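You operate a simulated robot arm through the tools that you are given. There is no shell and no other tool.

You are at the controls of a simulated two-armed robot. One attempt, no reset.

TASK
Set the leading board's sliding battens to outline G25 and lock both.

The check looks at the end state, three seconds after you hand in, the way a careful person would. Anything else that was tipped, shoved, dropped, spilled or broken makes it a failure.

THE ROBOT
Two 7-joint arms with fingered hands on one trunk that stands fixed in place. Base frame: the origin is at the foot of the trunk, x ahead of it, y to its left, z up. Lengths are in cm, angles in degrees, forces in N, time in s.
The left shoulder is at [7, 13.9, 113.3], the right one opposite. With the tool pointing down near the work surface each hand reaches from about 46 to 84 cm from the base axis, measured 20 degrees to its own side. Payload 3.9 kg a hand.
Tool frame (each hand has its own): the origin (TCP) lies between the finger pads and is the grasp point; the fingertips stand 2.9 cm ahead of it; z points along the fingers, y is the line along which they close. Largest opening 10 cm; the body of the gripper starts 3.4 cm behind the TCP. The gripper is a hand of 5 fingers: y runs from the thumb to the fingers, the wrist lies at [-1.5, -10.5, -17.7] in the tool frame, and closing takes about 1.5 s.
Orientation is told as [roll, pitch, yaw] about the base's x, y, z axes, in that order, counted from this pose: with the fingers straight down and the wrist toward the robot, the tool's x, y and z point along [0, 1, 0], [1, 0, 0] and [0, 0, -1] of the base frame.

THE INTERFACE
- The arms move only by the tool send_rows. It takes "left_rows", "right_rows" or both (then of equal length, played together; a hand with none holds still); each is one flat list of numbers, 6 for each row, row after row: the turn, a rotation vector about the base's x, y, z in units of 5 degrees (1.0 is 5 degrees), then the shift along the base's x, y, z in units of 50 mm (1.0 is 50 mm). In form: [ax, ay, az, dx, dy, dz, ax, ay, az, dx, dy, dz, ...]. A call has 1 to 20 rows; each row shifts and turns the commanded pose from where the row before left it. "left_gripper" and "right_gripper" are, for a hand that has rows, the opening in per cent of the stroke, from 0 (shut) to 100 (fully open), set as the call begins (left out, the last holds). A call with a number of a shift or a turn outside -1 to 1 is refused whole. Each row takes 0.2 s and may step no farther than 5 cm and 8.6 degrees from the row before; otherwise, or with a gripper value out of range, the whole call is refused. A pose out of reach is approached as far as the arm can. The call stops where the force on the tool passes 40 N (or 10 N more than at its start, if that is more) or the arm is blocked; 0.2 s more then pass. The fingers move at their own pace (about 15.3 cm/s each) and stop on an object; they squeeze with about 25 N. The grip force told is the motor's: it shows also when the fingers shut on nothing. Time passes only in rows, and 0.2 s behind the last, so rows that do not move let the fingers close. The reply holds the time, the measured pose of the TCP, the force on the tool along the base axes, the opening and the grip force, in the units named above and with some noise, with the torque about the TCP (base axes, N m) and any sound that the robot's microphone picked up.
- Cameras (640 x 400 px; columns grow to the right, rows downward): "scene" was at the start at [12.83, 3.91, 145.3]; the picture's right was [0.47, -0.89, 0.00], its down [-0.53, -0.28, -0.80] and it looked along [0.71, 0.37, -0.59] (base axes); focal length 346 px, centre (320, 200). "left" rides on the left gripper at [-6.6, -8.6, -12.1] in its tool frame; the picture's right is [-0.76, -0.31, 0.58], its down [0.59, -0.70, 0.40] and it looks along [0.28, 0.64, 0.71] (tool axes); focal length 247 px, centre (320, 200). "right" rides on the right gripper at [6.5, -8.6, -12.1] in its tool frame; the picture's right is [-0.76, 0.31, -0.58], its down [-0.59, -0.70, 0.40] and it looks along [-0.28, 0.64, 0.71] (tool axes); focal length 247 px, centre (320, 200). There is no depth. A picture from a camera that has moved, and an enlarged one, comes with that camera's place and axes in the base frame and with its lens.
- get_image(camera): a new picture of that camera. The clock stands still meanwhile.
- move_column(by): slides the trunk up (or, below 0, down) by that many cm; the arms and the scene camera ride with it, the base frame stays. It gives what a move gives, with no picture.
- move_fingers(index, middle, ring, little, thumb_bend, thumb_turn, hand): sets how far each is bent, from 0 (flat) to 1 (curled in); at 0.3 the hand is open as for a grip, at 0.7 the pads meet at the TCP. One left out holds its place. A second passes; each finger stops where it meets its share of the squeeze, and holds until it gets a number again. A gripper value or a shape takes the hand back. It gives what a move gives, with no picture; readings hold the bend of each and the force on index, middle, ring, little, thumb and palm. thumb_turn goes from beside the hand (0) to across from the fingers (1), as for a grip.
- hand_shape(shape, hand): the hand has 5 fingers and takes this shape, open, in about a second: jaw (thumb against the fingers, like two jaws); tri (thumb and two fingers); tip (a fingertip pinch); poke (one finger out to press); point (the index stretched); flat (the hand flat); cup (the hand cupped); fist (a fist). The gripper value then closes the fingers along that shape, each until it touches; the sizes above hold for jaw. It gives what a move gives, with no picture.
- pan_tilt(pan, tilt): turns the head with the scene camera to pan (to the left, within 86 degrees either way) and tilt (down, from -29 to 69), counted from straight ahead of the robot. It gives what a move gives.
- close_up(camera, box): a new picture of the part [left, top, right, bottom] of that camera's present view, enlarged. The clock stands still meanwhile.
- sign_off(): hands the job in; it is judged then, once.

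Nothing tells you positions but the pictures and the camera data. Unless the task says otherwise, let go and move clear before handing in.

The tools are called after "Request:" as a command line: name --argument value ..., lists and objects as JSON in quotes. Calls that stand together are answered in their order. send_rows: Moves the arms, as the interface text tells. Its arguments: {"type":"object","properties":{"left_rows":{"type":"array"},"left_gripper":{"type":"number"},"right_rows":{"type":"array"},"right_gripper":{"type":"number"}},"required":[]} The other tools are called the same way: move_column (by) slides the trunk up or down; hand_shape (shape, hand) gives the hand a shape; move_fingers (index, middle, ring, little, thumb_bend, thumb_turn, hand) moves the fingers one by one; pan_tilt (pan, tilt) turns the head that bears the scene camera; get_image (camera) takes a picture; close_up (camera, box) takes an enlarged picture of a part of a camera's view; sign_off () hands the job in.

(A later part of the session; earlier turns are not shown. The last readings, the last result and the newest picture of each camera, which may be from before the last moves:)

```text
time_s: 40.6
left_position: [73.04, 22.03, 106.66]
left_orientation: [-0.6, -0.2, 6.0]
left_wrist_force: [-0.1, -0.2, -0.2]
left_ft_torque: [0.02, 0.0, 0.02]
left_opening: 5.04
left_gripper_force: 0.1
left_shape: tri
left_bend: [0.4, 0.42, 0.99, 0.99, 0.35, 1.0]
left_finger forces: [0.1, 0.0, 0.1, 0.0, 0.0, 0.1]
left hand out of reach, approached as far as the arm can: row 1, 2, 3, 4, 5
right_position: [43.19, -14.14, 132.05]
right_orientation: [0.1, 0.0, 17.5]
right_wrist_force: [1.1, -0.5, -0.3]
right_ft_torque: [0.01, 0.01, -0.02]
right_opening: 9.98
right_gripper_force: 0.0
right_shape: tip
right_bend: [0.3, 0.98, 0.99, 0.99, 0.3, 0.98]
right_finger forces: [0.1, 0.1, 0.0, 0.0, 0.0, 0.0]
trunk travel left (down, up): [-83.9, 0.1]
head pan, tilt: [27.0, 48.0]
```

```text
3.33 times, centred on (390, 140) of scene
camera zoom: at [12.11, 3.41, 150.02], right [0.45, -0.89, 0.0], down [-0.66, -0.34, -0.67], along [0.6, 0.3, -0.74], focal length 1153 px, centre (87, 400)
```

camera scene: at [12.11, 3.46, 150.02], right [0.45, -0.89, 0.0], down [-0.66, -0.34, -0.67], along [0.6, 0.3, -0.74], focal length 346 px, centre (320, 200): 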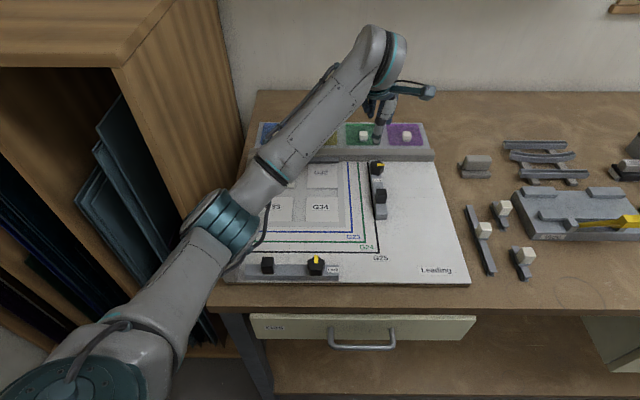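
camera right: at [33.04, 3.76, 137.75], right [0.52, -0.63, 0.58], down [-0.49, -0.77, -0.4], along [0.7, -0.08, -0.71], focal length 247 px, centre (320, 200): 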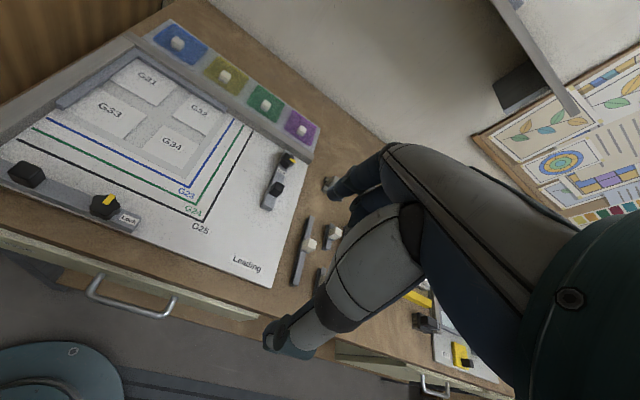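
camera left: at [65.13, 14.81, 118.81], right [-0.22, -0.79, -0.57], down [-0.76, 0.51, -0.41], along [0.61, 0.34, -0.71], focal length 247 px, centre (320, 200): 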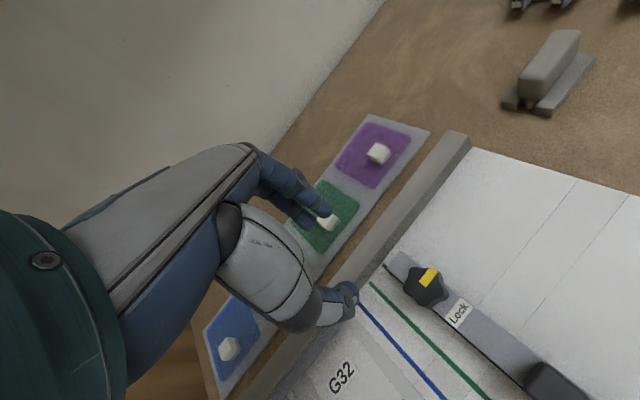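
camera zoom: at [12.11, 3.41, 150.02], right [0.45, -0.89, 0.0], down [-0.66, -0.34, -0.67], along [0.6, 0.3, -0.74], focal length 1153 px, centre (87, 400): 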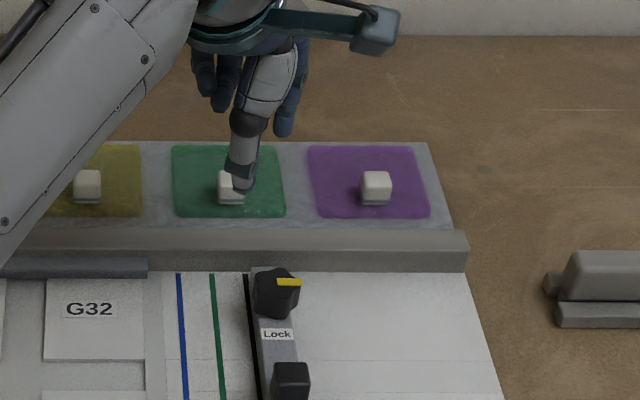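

The arm hit a limit at that yaw and drifted off sideways while still well above everything. I'll use a lower yaw range, starting around −10°, and turn the knob in two strokes if needed.

Request:
send_rows --left_rows '[0.05, 0, -0.8, -0.13, -0.15, 0.1, 0.05, 0.04, -0.8, -0.14, -0.16, 0, 0, 0, -0.8, -0.14, -0.16, 0, 0, 0, -0.8, -0.14, -0.16, 0, 0, 0, 0, 0, 0, 0]'

Request:
send_rows --left_rows '[0, 0, 0, 0, 0, -0.3, 0, 0, 0, 0, 0, -0.3, 0, 0, 0, 0, 0, -0.3, 0, 0, 0, 0, 0, 0]'

Request:
get_image --camera "left"

```text
time_s: 41.8
left_position: [70.33, 19.01, 107.25]
left_orientation: [-0.6, -0.7, -9.4]
left_wrist_force: [0.3, -0.1, 0.4]
left_ft_torque: [-0.01, -0.02, 0.01]
left_opening: 5.01
left_gripper_force: 0.1
left_shape: tri
left_bend: [0.4, 0.42, 0.99, 0.99, 0.35, 1.0]
left_finger forces: [0.0, 0.1, 0.1, 0.1, 0.0, 0.0]
right_position: [43.12, -14.08, 132.11]
right_orientation: [0.1, 0.0, 17.5]
right_wrist_force: [0.6, 0.5, 0.2]
right_ft_torque: [-0.04, 0.01, -0.01]
right_opening: 9.99
right_gripper_force: 0.1
right_shape: tip
right_bend: [0.3, 0.98, 0.99, 0.99, 0.3, 0.98]
right_finger forces: [0.0, 0.0, 0.0, 0.1, 0.0, 0.0]
trunk travel left (down, up): [-83.9, 0.1]
head pan, tilt: [27.0, 48.0]
```

```text
time_s: 42.8
left_position: [70.3, 18.99, 102.65]
left_orientation: [-0.6, -0.7, -9.4]
left_wrist_force: [-0.3, 0.5, 0.1]
left_ft_torque: [-0.03, -0.02, 0.04]
left_opening: 5.02
left_gripper_force: 0.0
left_shape: tri
left_bend: [0.4, 0.42, 0.99, 0.99, 0.35, 1.0]
left_finger forces: [0.0, 0.1, 0.0, 0.0, 0.1, 0.0]
right_position: [43.08, -14.13, 132.08]
right_orientation: [0.1, 0.0, 17.5]
right_wrist_force: [-1.1, 0.1, 0.4]
right_ft_torque: [-0.02, 0.01, -0.02]
right_opening: 9.98
right_gripper_force: 0.0
right_shape: tip
right_bend: [0.3, 0.98, 0.99, 0.99, 0.3, 0.98]
right_finger forces: [0.1, 0.0, 0.0, 0.1, 0.0, 0.1]
trunk travel left (down, up): [-83.9, 0.1]
head pan, tilt: [27.0, 48.0]
```

```text
taken
camera left: at [60.66, 14.04, 114.78], right [-0.42, -0.7, -0.57], down [-0.59, 0.69, -0.41], along [0.69, 0.17, -0.71], focal length 247 px, centre (320, 200)
```

left: 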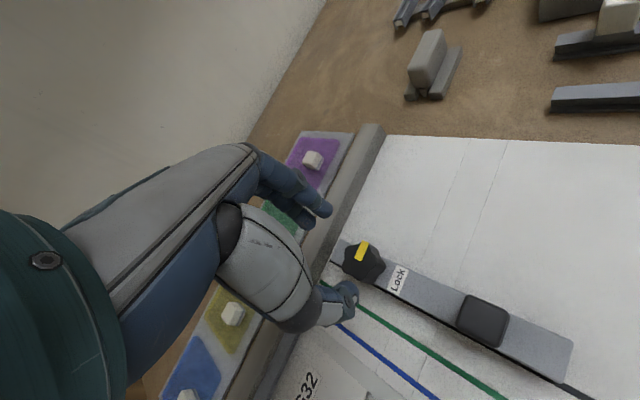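

Request:
send_rows --left_rows '[0, 0, -1, 0, 0, 0, 0, 0, -1, 0, 0, 0, 0, 0, -1, 0, 0, 0, 0, 0, -1, 0, 0, 0, 0, 0, -1, 0, 0, 0, 0, 0, -1, 0, 0, 0, 0, 0, -1, 0, 0, 0, 0, 0, -1, 0, 0, 0, 0, 0, -1, 0, 0, 0, 0, 0, -1, 0, 0, 0, 0, 0, -1, 0, 0, 0, 0, 0, -1, 0, 0, 0, 0, 0, -1, 0, 0, 0, 0, 0, -1, 0, 0, 0, 0, 0, -1, 0, 0, 0, 0, 0, -1, 0, 0, 0, 0, 0, -1, 0, 0, 0, 0, 0, -1, 0, 0, 0, 0, 0, 0, 0, 0, 0]'

Request:
get_image --camera "scene"

Request:
get_image --camera "left"

```text
time_s: 46.8
left_position: [65.95, 17.98, 105.94]
left_orientation: [-0.3, -0.7, -99.5]
left_wrist_force: [-0.4, -0.1, -0.1]
left_ft_torque: [-0.01, 0.0, 0.04]
left_opening: 4.98
left_gripper_force: 0.1
left_shape: tri
left_bend: [0.4, 0.42, 0.99, 0.99, 0.35, 1.0]
left_finger forces: [0.0, 0.0, 0.0, 0.0, 0.1, 0.0]
left hand out of reach, approached as far as the arm can: row 14, 15, 16, 17, 18
right_position: [43.22, -14.18, 131.99]
right_orientation: [0.0, 0.0, 17.4]
right_wrist_force: [-0.3, 0.4, 0.7]
right_ft_torque: [0.02, 0.0, -0.04]
right_opening: 10.0
right_gripper_force: 0.1
right_shape: tip
right_bend: [0.3, 0.98, 0.99, 0.99, 0.3, 0.98]
right_finger forces: [0.0, 0.0, 0.0, 0.1, 0.0, 0.0]
trunk travel left (down, up): [-83.9, 0.1]
head pan, tilt: [27.0, 48.0]
```

```text
taken
camera scene: at [12.13, 3.44, 150.01], right [0.45, -0.89, 0.0], down [-0.66, -0.34, -0.67], along [0.6, 0.3, -0.74], focal length 346 px, centre (320, 200)
```

scene: 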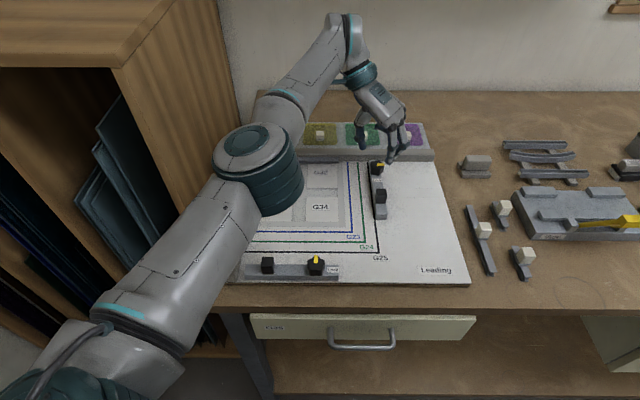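

```text
taken
camera left: at [60.82, 27.68, 118.03], right [-0.7, 0.42, -0.58], down [0.69, 0.59, -0.41], along [0.17, -0.69, -0.71], focal length 247 px, centre (320, 200)
```

left: 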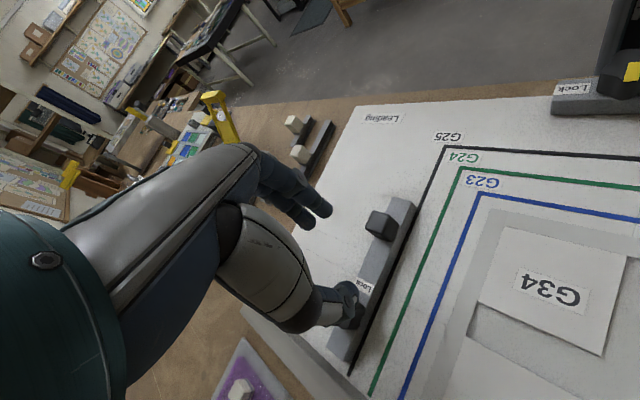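

The usable yaw range over this knob is about −10° to −74°, so I'll make two strokes. I'm turning back to −10° above the knob.

Request:
send_rows --left_rows '[0, 0, 0.995, 0.048, 0.01, -0.02, 0, 0, 0.995, 0.048, 0.01, -0.02, 0, 0, 0.995, 0.048, 0.01, -0.02, 0, 0, 0.995, 0.048, 0.01, -0.02, 0, 0, 0.995, 0.048, 0.01, -0.02, 0, 0, 0.995, 0.048, 0.01, -0.02, 0, 0, 0.995, 0.048, 0.01, -0.02, 0, 0, 0.995, 0.048, 0.01, -0.02, 0, 0, 0.995, 0.048, 0.01, -0.02, 0, 0, 0.995, 0.048, 0.01, -0.02, 0, 0, 0.995, 0.048, 0.01, -0.02, 0, 0, 0.995, 0.048, 0.01, -0.02, 0, 0, 0.995, 0.048, 0.01, -0.02, 0, 0, 0.995, 0.048, 0.01, -0.02, 0, 0, 0.995, 0.048, 0.01, -0.02, 0, 0, 0.995, 0.048, 0.01, -0.02, 0, 0, 0.995, 0.048, 0.01, -0.02, 0, 0, 0.995, 0.048, 0.01, -0.02, 0, 0, 0, 0, 0, 0]'

Request:
get_image --camera "left"

```text
time_s: 50.8
left_position: [79.81, 20.05, 104.51]
left_orientation: [-0.6, -0.7, -9.9]
left_wrist_force: [-1.0, -0.2, -0.5]
left_ft_torque: [-0.01, -0.02, 0.01]
left_opening: 5.02
left_gripper_force: 0.1
left_shape: tri
left_bend: [0.4, 0.42, 0.99, 0.99, 0.35, 1.0]
left_finger forces: [0.0, 0.1, 0.0, 0.0, 0.0, 0.0]
left hand out of reach, approached as far as the arm can: row 1, 2, 3, 4, 5, 6, 7, 8, 9, 10, 11, 12, 13, 14, 15, 16, 18
right_position: [43.1, -14.11, 132.02]
right_orientation: [0.1, 0.0, 17.5]
right_wrist_force: [-0.1, -1.1, 0.9]
right_ft_torque: [0.02, 0.02, 0.01]
right_opening: 9.97
right_gripper_force: 0.1
right_shape: tip
right_bend: [0.3, 0.98, 0.99, 0.99, 0.3, 0.98]
right_finger forces: [0.0, 0.0, 0.1, 0.0, 0.1, 0.0]
trunk travel left (down, up): [-83.9, 0.1]
head pan, tilt: [27.0, 48.0]
```

```text
taken
camera left: at [70.01, 15.24, 116.64], right [-0.43, -0.7, -0.57], down [-0.59, 0.7, -0.41], along [0.69, 0.16, -0.71], focal length 247 px, centre (320, 200)
```

left: 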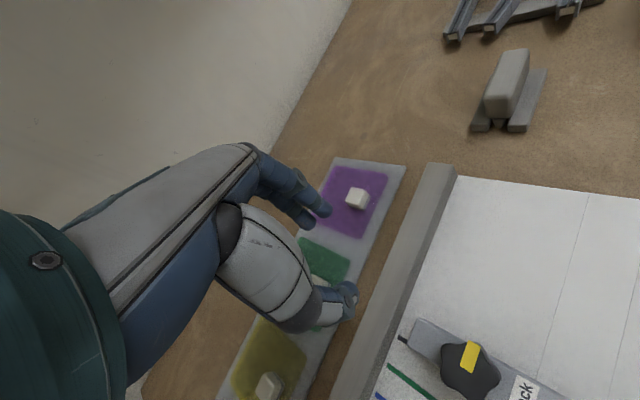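

The arm drifted past the target while easing off its joint limit. It is still 7 cm above everything, so I'll bring it straight back over the knob.

Request:
send_rows --left_rows '[0, 0, 0, -0.3, -0.04, 0.04, 0, 0, 0, -0.4, -0.05, 0.04, 0, 0, 0, -0.4, -0.05, 0.02, 0, 0, 0, -0.4, -0.05, 0, 0, 0, 0, -0.4, -0.05, 0, 0, 0, 0, 0, 0, 0]'

Request:
get_image --camera "scene"

Request:
get_image --camera "left"

```text
time_s: 52.2
left_position: [79.84, 19.99, 104.7]
left_orientation: [-0.6, -0.7, -10.0]
left_wrist_force: [-0.3, 0.5, 0.8]
left_ft_torque: [0.0, 0.02, -0.02]
left_opening: 5.01
left_gripper_force: 0.1
left_shape: tri
left_bend: [0.4, 0.42, 0.99, 0.99, 0.35, 1.0]
left_finger forces: [0.0, 0.0, 0.1, 0.0, 0.0, 0.1]
left hand out of reach, approached as far as the arm can: row 1, 2, 3, 4, 5
right_position: [43.12, -14.19, 132.01]
right_orientation: [0.1, -0.1, 17.5]
right_wrist_force: [-0.2, 0.2, -0.1]
right_ft_torque: [0.01, 0.02, 0.01]
right_opening: 9.98
right_gripper_force: 0.0
right_shape: tip
right_bend: [0.3, 0.98, 0.99, 0.99, 0.3, 0.98]
right_finger forces: [0.0, 0.0, 0.0, 0.0, 0.1, 0.0]
trunk travel left (down, up): [-83.9, 0.1]
head pan, tilt: [27.0, 48.0]
```

```text
taken
camera scene: at [12.13, 3.43, 150.02], right [0.45, -0.89, 0.0], down [-0.66, -0.34, -0.67], along [0.6, 0.3, -0.74], focal length 346 px, centre (320, 200)
```

scene: 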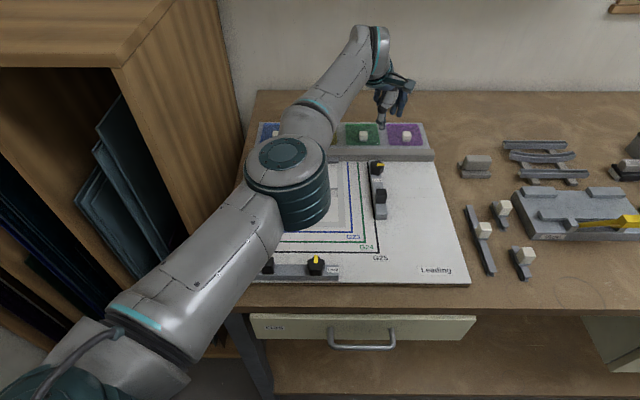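

```text
taken
camera left: at [70.0, 15.16, 116.78], right [-0.43, -0.7, -0.57], down [-0.59, 0.7, -0.41], along [0.69, 0.16, -0.71], focal length 247 px, centre (320, 200)
```

left: 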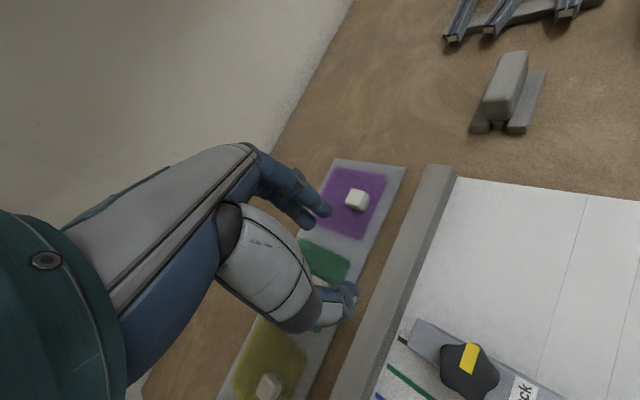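

Request:
send_rows --left_rows '[0, 0, -1, 0, 0, 0.2, 0, 0, -1, 0, 0, 0.2, 0, 0, -1, -0.1, 0, 0.1, 0, 0, -1, -0.2, 0, 0, 0, 0, -1, -0.2, 0, 0, 0, 0, -1, -0.2, 0, 0, 0, 0, 0, 0, 0, 0]'

Request:
get_image --camera "scene"

```text
time_s: 53.8
left_position: [76.21, 20.09, 106.66]
left_orientation: [-0.4, -0.6, -40.0]
left_wrist_force: [-0.9, -0.7, 0.3]
left_ft_torque: [-0.02, -0.01, 0.01]
left_opening: 5.02
left_gripper_force: 0.1
left_shape: tri
left_bend: [0.4, 0.42, 0.99, 0.99, 0.35, 1.0]
left_finger forces: [0.0, 0.0, 0.2, 0.0, 0.1, 0.0]
left hand out of reach, approached as far as the arm can: row 1, 2, 5
right_position: [43.21, -14.19, 132.11]
right_orientation: [0.1, -0.1, 17.6]
right_wrist_force: [0.0, -1.0, -0.7]
right_ft_torque: [0.03, -0.04, 0.0]
right_opening: 9.99
right_gripper_force: 0.1
right_shape: tip
right_bend: [0.3, 0.98, 0.99, 0.99, 0.3, 0.98]
right_finger forces: [0.1, 0.1, 0.0, 0.1, 0.0, 0.0]
trunk travel left (down, up): [-83.9, 0.1]
head pan, tilt: [27.0, 48.0]
```

```text
taken
camera scene: at [12.13, 3.39, 150.02], right [0.45, -0.89, 0.0], down [-0.66, -0.34, -0.67], along [0.6, 0.3, -0.74], focal length 346 px, centre (320, 200)
```

scene: 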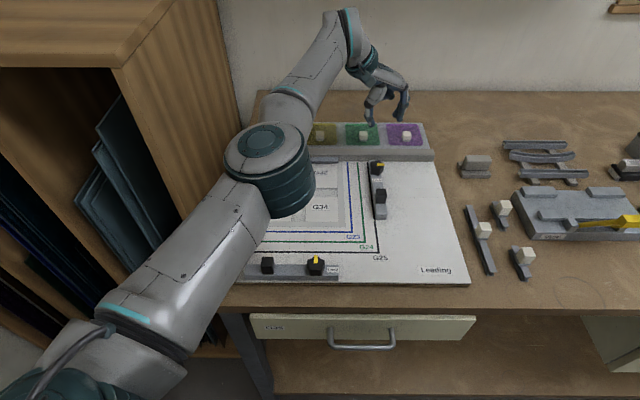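

Request:
send_rows --left_rows '[0, 0, -0.8, -0.5, -0.06, 0.1, 0, 0, -0.8, -0.5, -0.06, 0.1, 0, 0, -0.8, -0.55, -0.06, 0.1, 0, 0, -0.8, -0.55, -0.06, 0, 0, 0, -0.8, -0.55, -0.06, 0, 0, 0, -0.7, -0.55, -0.06, 0, 0, 0, 0, 0, 0, 0]'

Request:
get_image --camera "scene"

```text
time_s: 55.4
left_position: [71.82, 19.91, 109.51]
left_orientation: [-0.6, -0.7, -63.5]
left_wrist_force: [-0.1, 0.5, 0.7]
left_ft_torque: [0.02, 0.02, 0.02]
left_opening: 5.04
left_gripper_force: 0.1
left_shape: tri
left_bend: [0.4, 0.42, 0.99, 0.99, 0.35, 1.0]
left_finger forces: [0.1, 0.1, 0.1, 0.0, 0.0, 0.0]
left hand out of reach, approached as far as the arm can: row 1, 2, 3, 4, 5, 6
right_position: [43.14, -14.22, 131.97]
right_orientation: [0.1, -0.1, 17.4]
right_wrist_force: [0.1, -0.8, -0.6]
right_ft_torque: [-0.01, -0.03, 0.0]
right_opening: 9.97
right_gripper_force: 0.1
right_shape: tip
right_bend: [0.3, 0.98, 0.99, 0.99, 0.3, 0.98]
right_finger forces: [0.0, 0.0, 0.0, 0.1, 0.0, 0.1]
trunk travel left (down, up): [-83.9, 0.1]
head pan, tilt: [27.0, 48.0]
```

```text
taken
camera scene: at [12.14, 3.43, 150.01], right [0.45, -0.89, 0.0], down [-0.66, -0.34, -0.67], along [0.6, 0.3, -0.74], focal length 346 px, centre (320, 200)
```

scene: 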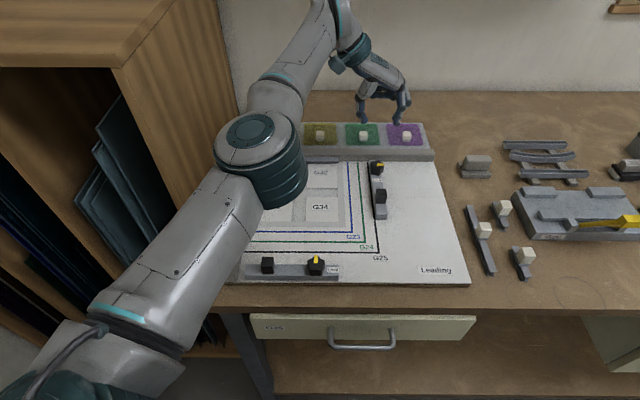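

Request:
send_rows --left_rows '[0, 0, 0, 0, 0, 0.6, 0, 0, 0, 0, 0, 0.6, 0, 0, 0, 0, 0.4, 0.4, 0, 0, 0, 0, 0.4, 0.2, 0, 0, 0, -0.2, 0.4, 0, 0, 0, 0, -0.4, 0.4, 0, 0, 0, 0, 0, 0, 0]'

Request:
get_image --camera "scene"

```text
time_s: 57.0
left_position: [67.85, 27.22, 120.15]
left_orientation: [-0.7, -0.7, -63.4]
left_wrist_force: [0.6, 0.1, 0.0]
left_ft_torque: [-0.03, 0.02, 0.0]
left_opening: 5.03
left_gripper_force: 0.0
left_shape: tri
left_bend: [0.4, 0.43, 0.99, 0.99, 0.35, 1.0]
left_finger forces: [0.0, 0.0, 0.0, 0.0, 0.0, 0.1]
left hand out of reach, approached as far as the arm can: row 2, 3, 4, 5, 6
right_position: [43.15, -14.35, 131.98]
right_orientation: [0.1, 0.0, 17.5]
right_wrist_force: [-0.4, 0.0, 0.4]
right_ft_torque: [0.01, 0.01, 0.01]
right_opening: 10.0
right_gripper_force: 0.1
right_shape: tip
right_bend: [0.3, 0.98, 0.99, 0.99, 0.3, 0.98]
right_finger forces: [0.0, 0.0, 0.1, 0.1, 0.0, 0.1]
trunk travel left (down, up): [-83.9, 0.1]
head pan, tilt: [27.0, 48.0]
```

```text
taken
camera scene: at [12.16, 3.29, 150.02], right [0.45, -0.89, 0.0], down [-0.66, -0.34, -0.67], along [0.6, 0.3, -0.74], focal length 346 px, centre (320, 200)
```

scene: 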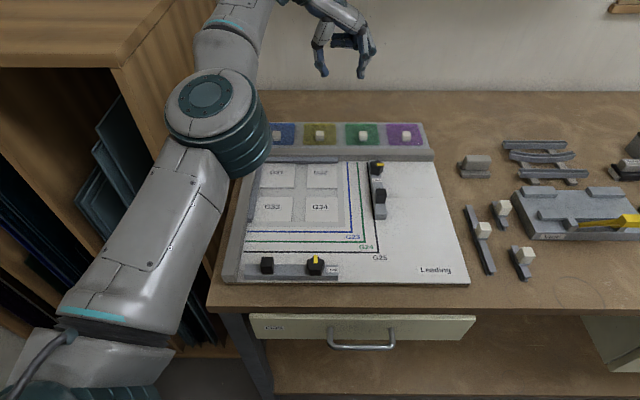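

The arm has folded into an awkward elbow-up posture. I'll take it back toward its starting pose, high above the bench, to recover a natural elbow.

Request:
send_rows --left_rows '[0, 0, 1, -0.17, 0.145, 0.03, 0, 0, 1, -0.17, 0.145, 0.03, 0, 0, 1, -0.17, 0.145, 0.03, 0, 0, 1, -0.17, 0.145, 0.03, 0, 0, 1, -0.17, 0.145, 0.03, 0, 0, 1, -0.17, 0.145, 0.03, 0, 0, 1, -0.17, 0.145, 0.03, 0, 0, 1, -0.17, 0.145, 0.03, 0, 0, 1, -0.17, 0.145, 0.03, 0, 0, 1, -0.17, 0.145, 0.03, 0, 0, 1, -0.17, 0.145, 0.03, 0, 0, 1, -0.17, 0.145, 0.03, 0, 0, 1, -0.17, 0.145, 0.03, 0, 0, 1, -0.17, 0.145, 0.03, 0, 0, 1, -0.17, 0.145, 0.03, 0, 0, 0, 0, 0, 0]'

Request:
get_image --camera "scene"

```text
time_s: 60.4
left_position: [70.29, 43.82, 128.04]
left_orientation: [-0.6, -0.7, 11.5]
left_wrist_force: [1.2, -0.2, -0.5]
left_ft_torque: [0.0, -0.01, -0.02]
left_opening: 5.02
left_gripper_force: 0.0
left_shape: tri
left_bend: [0.4, 0.43, 0.99, 0.99, 0.35, 1.0]
left_finger forces: [0.0, 0.0, 0.0, 0.0, 0.0, 0.0]
left hand out of reach, approached as far as the arm can: row 1, 2, 3, 4, 5, 6, 7, 8, 9, 10, 11, 12, 13, 14, 15
right_position: [43.18, -14.07, 131.99]
right_orientation: [0.1, 0.0, 17.4]
right_wrist_force: [0.7, 0.7, 0.1]
right_ft_torque: [-0.03, -0.01, -0.02]
right_opening: 9.98
right_gripper_force: 0.0
right_shape: tip
right_bend: [0.3, 0.98, 0.99, 0.99, 0.3, 0.98]
right_finger forces: [0.1, 0.0, 0.0, 0.1, 0.0, 0.1]
trunk travel left (down, up): [-83.9, 0.1]
head pan, tilt: [27.0, 48.0]
```

```text
taken
camera scene: at [12.14, 3.42, 150.01], right [0.45, -0.89, 0.0], down [-0.66, -0.34, -0.67], along [0.6, 0.3, -0.74], focal length 346 px, centre (320, 200)
```

scene: 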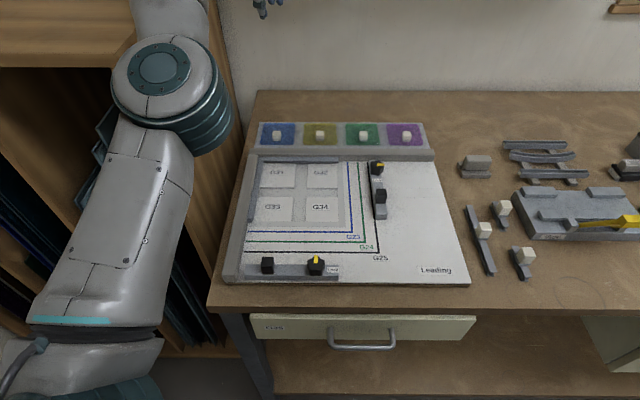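

Request:
pan_tilt --pan 45 --tilt 25

Request:
get_image --camera "scene"

Request:
get_image --camera "left"

```text
time_s: 61.2
left_position: [70.24, 43.72, 128.01]
left_orientation: [-0.6, -0.8, 11.5]
left_wrist_force: [-0.3, 0.4, 0.2]
left_ft_torque: [-0.03, 0.0, 0.01]
left_opening: 5.01
left_gripper_force: 0.1
left_shape: tri
left_bend: [0.4, 0.43, 0.99, 0.99, 0.35, 1.0]
left_finger forces: [0.0, 0.1, 0.1, 0.0, 0.0, 0.0]
right_position: [43.18, -14.16, 132.14]
right_orientation: [0.1, 0.0, 17.5]
right_wrist_force: [0.1, 0.0, -0.3]
right_ft_torque: [-0.02, -0.01, 0.0]
right_opening: 10.0
right_gripper_force: 0.0
right_shape: tip
right_bend: [0.3, 0.98, 0.99, 0.99, 0.3, 0.98]
right_finger forces: [0.0, 0.0, 0.0, 0.0, 0.1, 0.0]
trunk travel left (down, up): [-83.9, 0.1]
head pan, tilt: [45.0, 25.0]
```

```text
taken
camera scene: at [11.63, 6.35, 153.49], right [0.71, -0.71, 0.0], down [-0.3, -0.3, -0.91], along [0.64, 0.64, -0.42], focal length 346 px, centre (320, 200)
```

scene: 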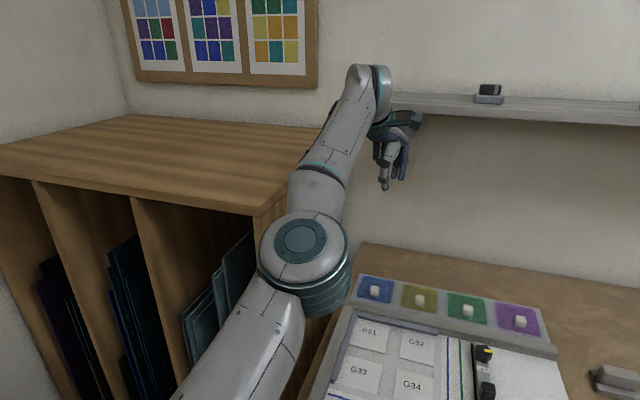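

```text
taken
camera left: at [62.94, 35.75, 140.18], right [-0.14, -0.81, -0.57], down [-0.8, 0.43, -0.41], along [0.58, 0.4, -0.71], focal length 247 px, centre (320, 200)
```

left: 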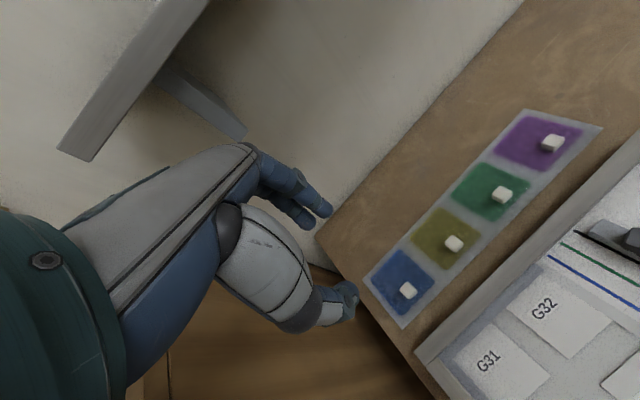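

Request:
send_rows --left_rows '[0, 0, 0, -0.1, 0, 0, 0, 0, 0, 0.1, 0, 0, 0, 0, 0, -0.1, 0, 0, 0, 0, 0, 0.1, 0, 0, 0, 0, 0, -0.1, 0, 0, 0, 0, 0, 0.1, 0, 0, 0, 0, 0, -0.1, 0, 0, 0, 0, 0, 0.1, 0, 0]'

Request:
get_image --camera "scene"

```text
time_s: 63.0
left_position: [70.5, 43.9, 128.07]
left_orientation: [-0.6, -0.8, 11.5]
left_wrist_force: [-0.2, 0.4, -0.8]
left_ft_torque: [-0.04, 0.0, 0.03]
left_opening: 5.03
left_gripper_force: 0.0
left_shape: tri
left_bend: [0.4, 0.43, 0.99, 0.99, 0.35, 1.0]
left_finger forces: [0.1, 0.0, 0.0, 0.1, 0.0, 0.0]
left hand out of reach, approached as far as the arm can: row 1, 2, 3
right_position: [43.14, -13.96, 132.08]
right_orientation: [0.0, 0.0, 17.6]
right_wrist_force: [-0.6, 0.7, -0.2]
right_ft_torque: [-0.03, -0.01, -0.03]
right_opening: 9.97
right_gripper_force: 0.1
right_shape: tip
right_bend: [0.3, 0.98, 0.99, 0.99, 0.3, 0.98]
right_finger forces: [0.0, 0.0, 0.0, 0.0, 0.0, 0.1]
trunk travel left (down, up): [-83.9, 0.1]
head pan, tilt: [45.0, 25.0]
```

```text
taken
camera scene: at [11.6, 6.46, 153.49], right [0.71, -0.71, 0.0], down [-0.3, -0.3, -0.91], along [0.64, 0.64, -0.42], focal length 346 px, centre (320, 200)
```

scene: 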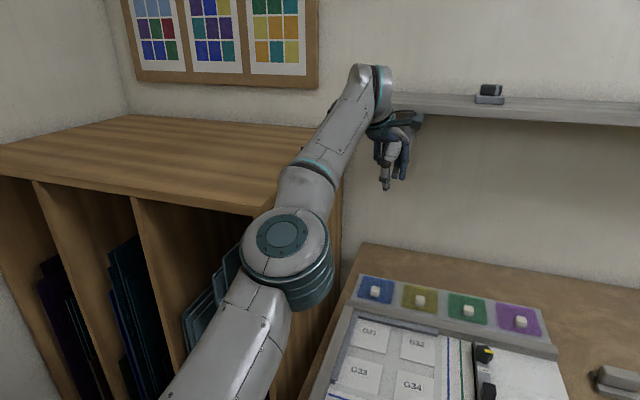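

The elbow relaxes back as rows are played within reach. I'll continue with small in-place rows to let it settle.

Request:
send_rows --left_rows '[0, 0, 0, 0.02, 0, 0, 0, 0, 0, -0.02, 0, 0, 0, 0, 0, 0.02, 0, 0, 0, 0, 0, -0.02, 0, 0, 0, 0, 0, 0.02, 0, 0, 0, 0, 0, -0.02, 0, 0, 0, 0, 0, 0.02, 0, 0, 0, 0, 0, -0.02, 0, 0, 0, 0, 0, 0.02, 0, 0, 0, 0, 0, -0.02, 0, 0]'

Request:
get_image --camera "scene"

```text
time_s: 65.2
left_position: [70.55, 43.87, 128.05]
left_orientation: [-0.5, -0.7, 11.5]
left_wrist_force: [0.3, -0.6, -1.3]
left_ft_torque: [-0.01, 0.0, -0.02]
left_opening: 5.04
left_gripper_force: 0.0
left_shape: tri
left_bend: [0.4, 0.43, 0.99, 0.99, 0.35, 1.0]
left_finger forces: [0.1, 0.0, 0.0, 0.0, 0.0, 0.1]
right_position: [43.08, -14.1, 132.0]
right_orientation: [0.0, 0.0, 17.5]
right_wrist_force: [-0.4, -0.4, 0.8]
right_ft_torque: [0.0, 0.0, 0.03]
right_opening: 10.02
right_gripper_force: 0.1
right_shape: tip
right_bend: [0.3, 0.98, 0.99, 0.99, 0.3, 0.98]
right_finger forces: [0.1, 0.1, 0.0, 0.0, 0.1, 0.0]
trunk travel left (down, up): [-83.9, 0.1]
head pan, tilt: [45.0, 25.0]
```

```text
taken
camera scene: at [11.62, 6.36, 153.49], right [0.71, -0.71, 0.0], down [-0.3, -0.3, -0.91], along [0.64, 0.64, -0.42], focal length 346 px, centre (320, 200)
```

scene: 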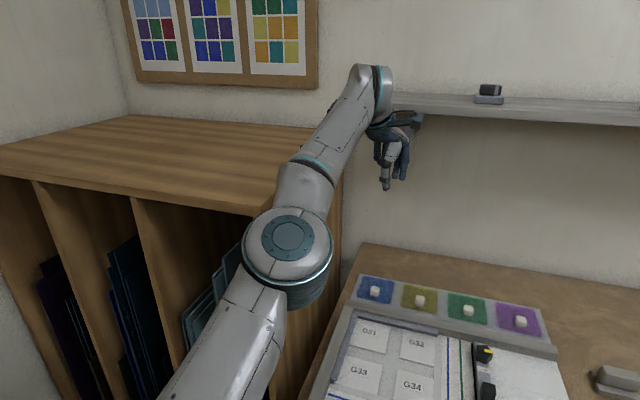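

Request:
send_rows --left_rows '[0.02, 0.02, 0, -0.3, -0.1, -0.1, 0.02, 0.02, 0, -0.3, -0.2, -0.1, 0.02, 0.02, 0, -0.3, -0.2, -0.1, 0.02, 0.02, 0, -0.3, -0.2, -0.1, 0.02, 0.02, 0, -0.3, -0.2, -0.1, 0, 0, 0, -0.3, -0.2, -0.1, 0, 0, 0, 0, 0, 0]'

Request:
get_image --camera "scene"

```text
time_s: 66.8
left_position: [61.56, 38.48, 125.3]
left_orientation: [0.1, -0.3, 11.7]
left_wrist_force: [0.7, -0.2, 0.2]
left_ft_torque: [-0.05, 0.02, -0.02]
left_opening: 5.04
left_gripper_force: 0.1
left_shape: tri
left_bend: [0.4, 0.43, 0.99, 0.99, 0.35, 1.0]
left_finger forces: [0.1, 0.1, 0.1, 0.0, 0.0, 0.0]
right_position: [43.14, -14.03, 132.02]
right_orientation: [0.1, -0.1, 17.6]
right_wrist_force: [0.0, -0.2, 1.2]
right_ft_torque: [-0.01, 0.0, -0.01]
right_opening: 10.0
right_gripper_force: 0.1
right_shape: tip
right_bend: [0.3, 0.98, 0.99, 0.99, 0.3, 0.98]
right_finger forces: [0.0, 0.0, 0.1, 0.0, 0.0, 0.0]
trunk travel left (down, up): [-83.9, 0.1]
head pan, tilt: [45.0, 25.0]
```

```text
taken
camera scene: at [11.64, 6.41, 153.49], right [0.71, -0.71, 0.0], down [-0.3, -0.3, -0.91], along [0.64, 0.64, -0.42], focal length 346 px, centre (320, 200)
```

scene: 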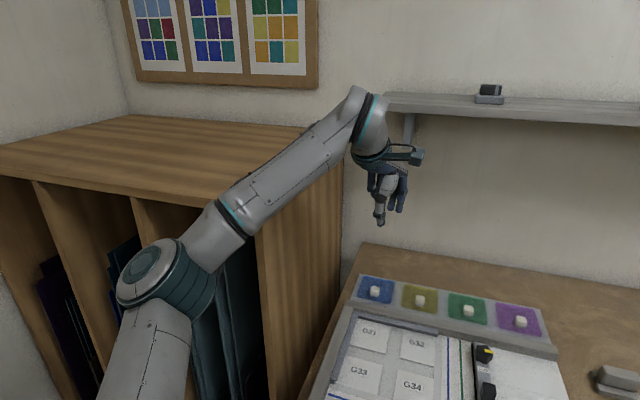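

The elbow is back in its natural posture and the hand is in reach. I'm heading back above the knob with yaw about −10°.

Request:
send_rows --left_rows '[0, 0.01, -0.54, 0.218, -0.488, -0.45, 0, 0.01, -0.54, 0.218, -0.488, -0.45, 0, 0.01, -0.54, 0.218, -0.488, -0.45, 0, 0.01, -0.54, 0.218, -0.488, -0.45, 0, 0.01, -0.54, 0.218, -0.488, -0.45, 0, 0, -0.54, 0.218, -0.488, -0.45, 0, 0, -0.54, 0.218, -0.488, -0.45, 0, 0, -0.54, 0.218, -0.488, -0.45, 0, 0, 0, 0, 0, 0]'

Request:
pan_tilt --pan 27 --tilt 48

Request:
get_image --camera "scene"

Request:
get_image --camera "left"

```text
time_s: 68.8
left_position: [70.44, 18.81, 107.02]
left_orientation: [0.1, -0.3, -10.1]
left_wrist_force: [0.3, -0.4, 0.7]
left_ft_torque: [-0.01, 0.0, -0.02]
left_opening: 5.02
left_gripper_force: 0.1
left_shape: tri
left_bend: [0.4, 0.43, 0.99, 0.99, 0.35, 1.0]
left_finger forces: [0.0, 0.0, 0.0, 0.0, 0.1, 0.1]
right_position: [43.08, -14.0, 132.01]
right_orientation: [0.0, 0.0, 17.6]
right_wrist_force: [-0.8, 0.2, 0.2]
right_ft_torque: [-0.02, 0.02, 0.03]
right_opening: 10.01
right_gripper_force: 0.1
right_shape: tip
right_bend: [0.3, 0.98, 0.99, 0.99, 0.3, 0.98]
right_finger forces: [0.0, 0.0, 0.1, 0.0, 0.0, 0.1]
trunk travel left (down, up): [-83.9, 0.1]
head pan, tilt: [45.0, 25.0]
```

```text
time_s: 69.7
left_position: [70.41, 18.75, 107.16]
left_orientation: [0.1, -0.1, -10.1]
left_wrist_force: [0.3, -0.5, 0.0]
left_ft_torque: [0.0, -0.02, 0.03]
left_opening: 5.0
left_gripper_force: 0.1
left_shape: tri
left_bend: [0.4, 0.43, 0.99, 0.99, 0.35, 1.0]
left_finger forces: [0.0, 0.0, 0.1, 0.0, 0.1, 0.0]
right_position: [43.2, -14.22, 132.09]
right_orientation: [0.1, 0.0, 17.5]
right_wrist_force: [0.9, 0.4, -0.3]
right_ft_torque: [-0.01, 0.02, 0.0]
right_opening: 9.98
right_gripper_force: 0.1
right_shape: tip
right_bend: [0.3, 0.98, 0.99, 0.99, 0.3, 0.98]
right_finger forces: [0.0, 0.0, 0.0, 0.1, 0.1, 0.1]
trunk travel left (down, up): [-83.9, 0.1]
head pan, tilt: [27.0, 48.0]
```

```text
taken
camera scene: at [12.14, 3.43, 150.02], right [0.45, -0.89, 0.0], down [-0.66, -0.34, -0.67], along [0.6, 0.3, -0.74], focal length 346 px, centre (320, 200)
```

scene: 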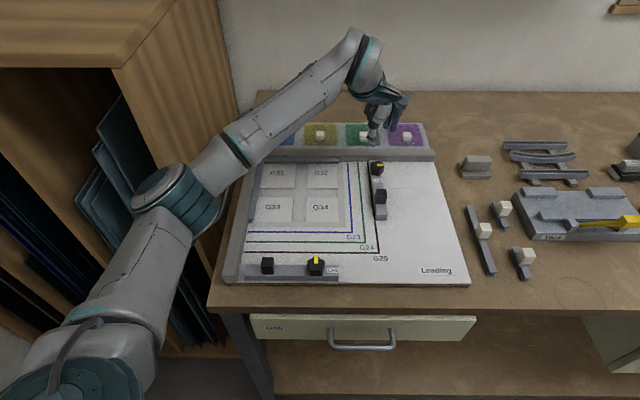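

```text
taken
camera left: at [60.74, 13.79, 119.29], right [-0.43, -0.69, -0.58], down [-0.59, 0.7, -0.4], along [0.68, 0.17, -0.71], focal length 247 px, centre (320, 200)
```

left: 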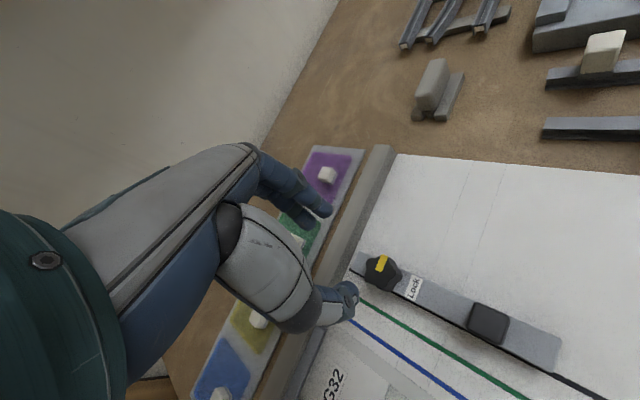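

The hand is back over the knob with a good elbow posture. I'm going down to just above it and will check alignment.

Request:
send_rows --left_rows '[0, 0, 0, -0.01, 0.01, -0.4, 0, 0, 0, -0.01, 0.01, -0.4, 0, 0, 0, 0, 0, -0.4, 0, 0, 0, 0, 0, -0.3, 0, 0, 0, 0, 0, 0]'

Request:
get_image --camera "left"

Request:
close_up --camera "scene" --box '[340, 110, 430, 200]'

```text
time_s: 70.9
left_position: [70.25, 19.07, 99.68]
left_orientation: [0.1, -0.1, -10.1]
left_wrist_force: [-0.2, -0.8, -0.9]
left_ft_torque: [0.0, 0.01, 0.0]
left_opening: 5.0
left_gripper_force: 0.1
left_shape: tri
left_bend: [0.4, 0.43, 0.99, 0.99, 0.35, 1.0]
left_finger forces: [0.0, 0.0, 0.0, 0.0, 0.1, 0.1]
right_position: [43.14, -14.17, 132.16]
right_orientation: [0.1, -0.1, 17.5]
right_wrist_force: [0.7, 0.1, 0.1]
right_ft_torque: [-0.02, -0.03, 0.01]
right_opening: 9.97
right_gripper_force: 0.0
right_shape: tip
right_bend: [0.3, 0.98, 0.99, 0.99, 0.3, 0.98]
right_finger forces: [0.0, 0.0, 0.1, 0.0, 0.1, 0.0]
trunk travel left (down, up): [-83.9, 0.1]
head pan, tilt: [27.0, 48.0]
```

```text
taken
camera left: at [60.57, 14.05, 111.81], right [-0.43, -0.69, -0.58], down [-0.59, 0.7, -0.4], along [0.68, 0.17, -0.71], focal length 247 px, centre (320, 200)
```

left: 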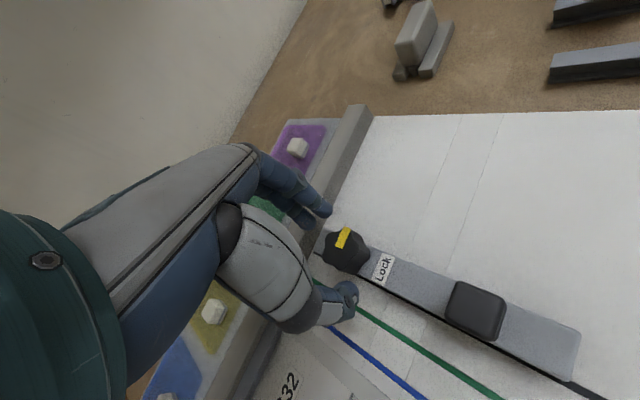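

```text
4.44 times, centred on (385, 155) of scene
camera zoom: at [12.11, 3.42, 150.02], right [0.45, -0.89, 0.0], down [-0.66, -0.34, -0.67], along [0.6, 0.3, -0.74], focal length 1538 px, centre (31, 400)
```

zoom: 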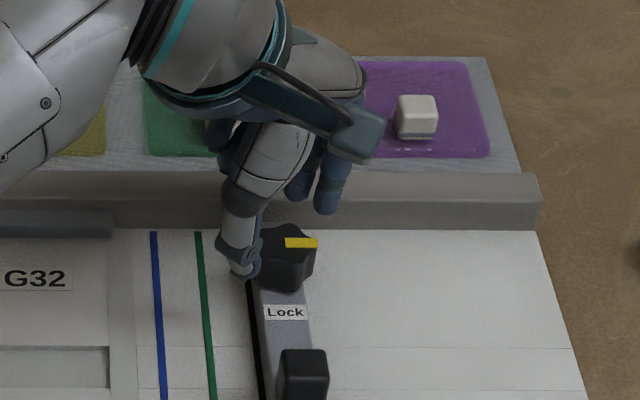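

Request:
send_rows --left_rows '[0, 0, 0, 0, -0.03, -0.2, 0, 0, 0, 0, 0, -0.16, 0, 0, 0, 0, 0, -0.07, 0, 0, 0, 0, 0, 0]'

Request:
get_image --camera "left"

Request:
close_up --camera "scene" --box '[340, 110, 430, 200]'

```text
time_s: 71.9
left_position: [70.34, 18.86, 97.39]
left_orientation: [0.1, -0.1, -10.1]
left_wrist_force: [-0.2, 0.7, 0.2]
left_ft_torque: [-0.02, -0.02, 0.02]
left_opening: 5.04
left_gripper_force: 0.1
left_shape: tri
left_bend: [0.4, 0.43, 0.99, 0.99, 0.35, 1.0]
left_finger forces: [0.0, 0.0, 0.1, 0.0, 0.0, 0.0]
right_position: [43.2, -14.23, 131.99]
right_orientation: [0.1, 0.0, 17.5]
right_wrist_force: [-0.9, -0.2, -0.6]
right_ft_torque: [-0.02, 0.0, 0.04]
right_opening: 9.99
right_gripper_force: 0.1
right_shape: tip
right_bend: [0.3, 0.98, 0.99, 0.99, 0.3, 0.98]
right_finger forces: [0.0, 0.0, 0.1, 0.1, 0.0, 0.0]
trunk travel left (down, up): [-83.9, 0.1]
head pan, tilt: [27.0, 48.0]
```

```text
taken
camera left: at [60.59, 13.88, 109.67], right [-0.43, -0.69, -0.58], down [-0.59, 0.7, -0.4], along [0.68, 0.17, -0.71], focal length 247 px, centre (320, 200)
```

left: 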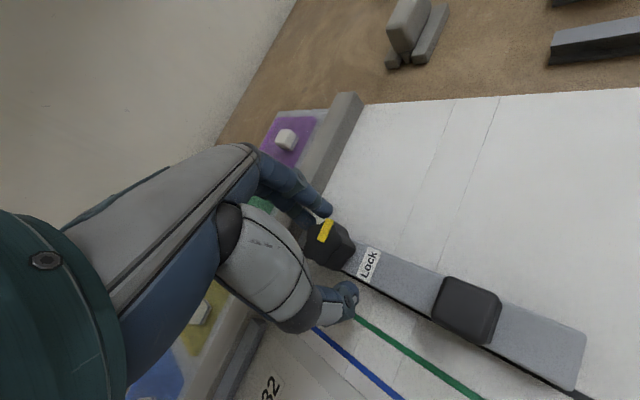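

```text
4.44 times, centred on (385, 155) of scene
camera zoom: at [12.13, 3.43, 150.02], right [0.45, -0.89, 0.0], down [-0.66, -0.34, -0.67], along [0.6, 0.3, -0.74], focal length 1538 px, centre (31, 400)
```

zoom: 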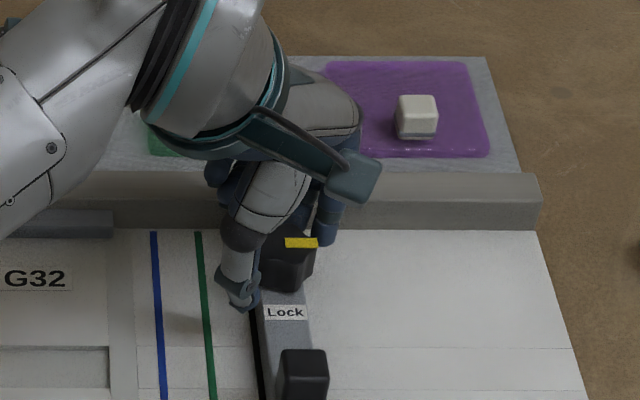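

Request:
send_rows --left_rows '[0, 0, 0, 0, 0, 0, 0, 0, 0, 0, 0, 0, 0, 0, 0, 0, 0, 0, 0, 0, 0, 0, 0, 0, 0, 0, 0, 0, 0, 0, 0, 0, 0, 0, 0, 0, 0, 0, 0, 0, 0, 0]' --left_gripper 15

Request:
get_image --camera "left"

Request:
close_up --camera "scene" --box '[340, 130, 430, 220]'

```text
time_s: 73.5
left_position: [70.27, 18.86, 97.6]
left_orientation: [0.2, 0.0, -10.1]
left_wrist_force: [1.2, 0.4, -1.3]
left_ft_torque: [-0.04, -0.08, 0.03]
left_opening: 2.2
left_gripper_force: 24.5
left_shape: tri
left_bend: [0.55, 0.54, 1.0, 1.0, 0.5, 1.0]
left_finger forces: [12.6, 10.3, 0.0, 0.0, 21.3, 0.0]
right_position: [43.18, -14.21, 132.07]
right_orientation: [0.0, 0.0, 17.5]
right_wrist_force: [0.0, 0.0, -0.2]
right_ft_torque: [-0.01, -0.02, 0.01]
right_opening: 9.99
right_gripper_force: 0.0
right_shape: tip
right_bend: [0.3, 0.98, 0.99, 0.99, 0.3, 0.98]
right_finger forces: [0.0, 0.1, 0.1, 0.1, 0.0, 0.0]
trunk travel left (down, up): [-83.9, 0.1]
head pan, tilt: [27.0, 48.0]
```

```text
taken
camera left: at [60.62, 13.88, 109.67], right [-0.43, -0.69, -0.58], down [-0.59, 0.7, -0.4], along [0.68, 0.17, -0.71], focal length 247 px, centre (320, 200)
```

left: 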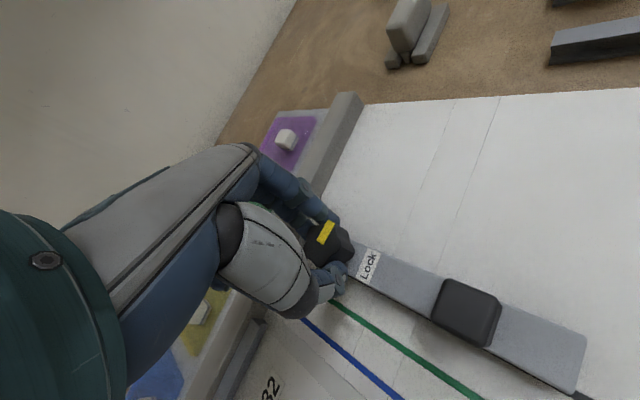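

```text
4.44 times, centred on (385, 175) of scene
camera zoom: at [12.18, 3.42, 150.01], right [0.45, -0.89, 0.0], down [-0.66, -0.34, -0.67], along [0.6, 0.3, -0.74], focal length 1538 px, centre (31, 311)
```

zoom: 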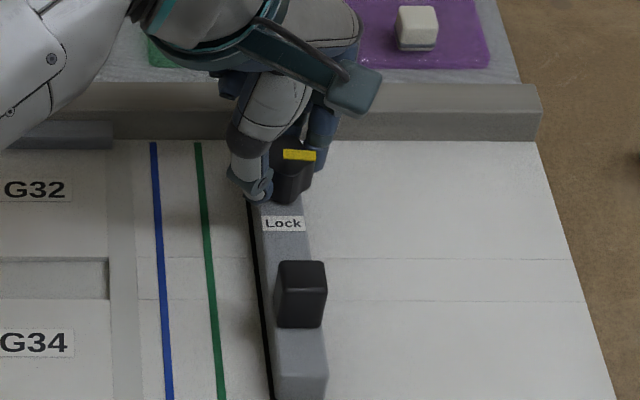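

The grip on the knob is firm. I'm turning clockwise about the knob axis, first 30°, and checking the response.

Request:
send_rows --left_rows '[0, 0, -1, 0.0076, -0.0017, 0, 0, 0, -1, 0.0074, -0.0024, 0, 0, 0, -1, 0.0072, -0.003, 0, 0, 0, -1, 0.0069, -0.0037, 0, 0, 0, -1, 0.0066, -0.0042, 0, 0, 0, -1, 0.0062, -0.0048, 0, 0, 0, 0, 0, 0, 0]'

Request:
get_image --camera "left"

Request:
close_up --camera "scene" --box '[340, 130, 430, 220]'

```text
time_s: 75.1
left_position: [70.48, 18.64, 97.53]
left_orientation: [0.1, -0.1, -40.1]
left_wrist_force: [-1.0, 0.3, -1.5]
left_ft_torque: [-0.06, 0.01, 0.03]
left_opening: 2.2
left_gripper_force: 25.3
left_shape: tri
left_bend: [0.55, 0.55, 1.0, 1.0, 0.51, 1.0]
left_finger forces: [12.6, 10.4, 0.0, 0.1, 23.2, 0.0]
right_position: [43.11, -14.16, 132.0]
right_orientation: [0.2, 0.0, 17.5]
right_wrist_force: [-0.7, -0.8, 0.4]
right_ft_torque: [-0.01, -0.01, 0.01]
right_opening: 9.98
right_gripper_force: 0.0
right_shape: tip
right_bend: [0.3, 0.98, 0.99, 0.99, 0.3, 0.98]
right_finger forces: [0.1, 0.0, 0.1, 0.0, 0.1, 0.1]
trunk travel left (down, up): [-83.9, 0.1]
head pan, tilt: [27.0, 48.0]
```

```text
taken
camera left: at [59.62, 19.18, 109.67], right [-0.72, -0.38, -0.58], down [-0.16, 0.9, -0.4], along [0.68, -0.2, -0.71], focal length 247 px, centre (320, 200)
```

left: 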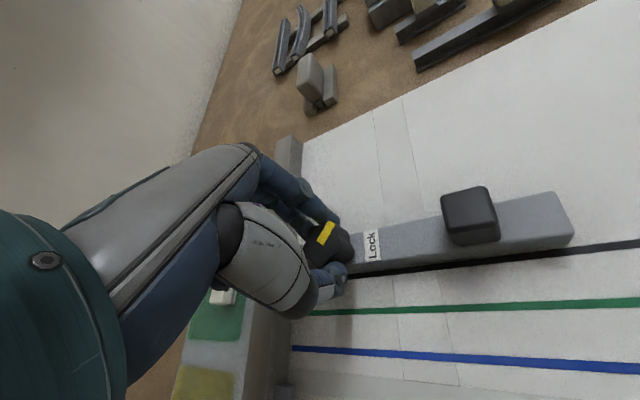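

```text
4.44 times, centred on (385, 175) of scene
camera zoom: at [12.15, 3.45, 150.01], right [0.45, -0.89, 0.0], down [-0.66, -0.34, -0.67], along [0.6, 0.3, -0.74], focal length 1538 px, centre (31, 311)
```

zoom: 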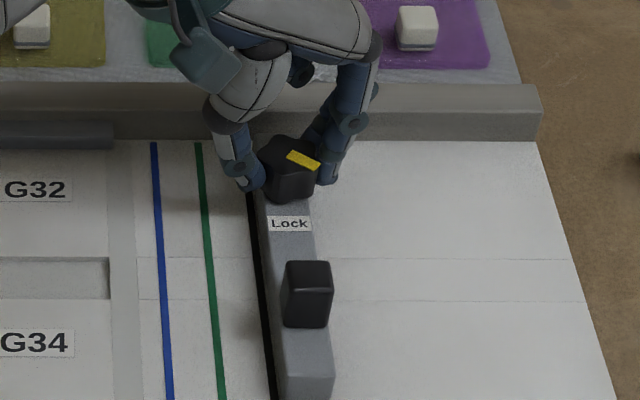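

The knob turns with the hand, but the batten crept about 3 mm outward. I'm correcting it back along the slide while still unlocked, then will check.

Request:
send_rows --left_rows '[0, 0, 0, -0.009, 0.018, 0, 0, 0, 0, -0.009, 0.018, 0, 0, 0, 0, -0.009, 0.018, 0, 0, 0, 0, 0, 0, 0, 0, 0, 0, 0, 0, 0]'

Request:
close_up --camera "scene" --box '[370, 200, 390, 220]'

Request:
close_up --camera "left" --box '[430, 170, 640, 300]'

```text
time_s: 76.3
left_position: [70.36, 18.87, 97.58]
left_orientation: [0.1, -0.1, -40.1]
left_wrist_force: [-0.3, -2.3, -3.8]
left_ft_torque: [-0.08, 0.01, 0.05]
left_opening: 2.2
left_gripper_force: 25.3
left_shape: tri
left_bend: [0.55, 0.55, 1.0, 1.0, 0.51, 1.0]
left_finger forces: [13.2, 10.2, 0.1, 0.0, 22.1, 0.0]
right_position: [43.33, -14.11, 131.93]
right_orientation: [0.1, 0.0, 17.5]
right_wrist_force: [0.6, 0.1, -0.5]
right_ft_torque: [0.0, -0.02, 0.02]
right_opening: 10.0
right_gripper_force: 0.1
right_shape: tip
right_bend: [0.3, 0.98, 0.99, 0.99, 0.3, 0.98]
right_finger forces: [0.0, 0.0, 0.0, 0.1, 0.1, 0.0]
trunk travel left (down, up): [-83.9, 0.1]
head pan, tilt: [27.0, 48.0]
```

```text
16.00 times, centred on (380, 210) of scene
camera zoom: at [12.21, 3.42, 150.01], right [0.45, -0.89, 0.0], down [-0.66, -0.34, -0.67], along [0.6, 0.3, -0.74], focal length 5535 px, centre (-640, 40)
```

zoom: 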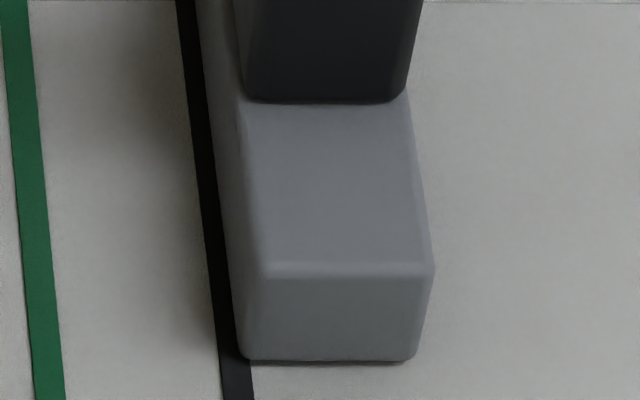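

```text
3.05 times, centred on (535, 235) of left
camera zoom: at [59.51, 19.42, 109.69], right [-0.72, -0.38, -0.58], down [-0.16, 0.9, -0.4], along [0.67, -0.2, -0.71], focal length 753 px, centre (-335, 93)
```

zoom: 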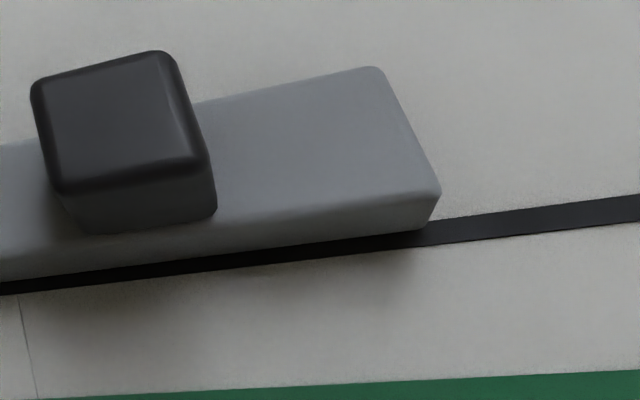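

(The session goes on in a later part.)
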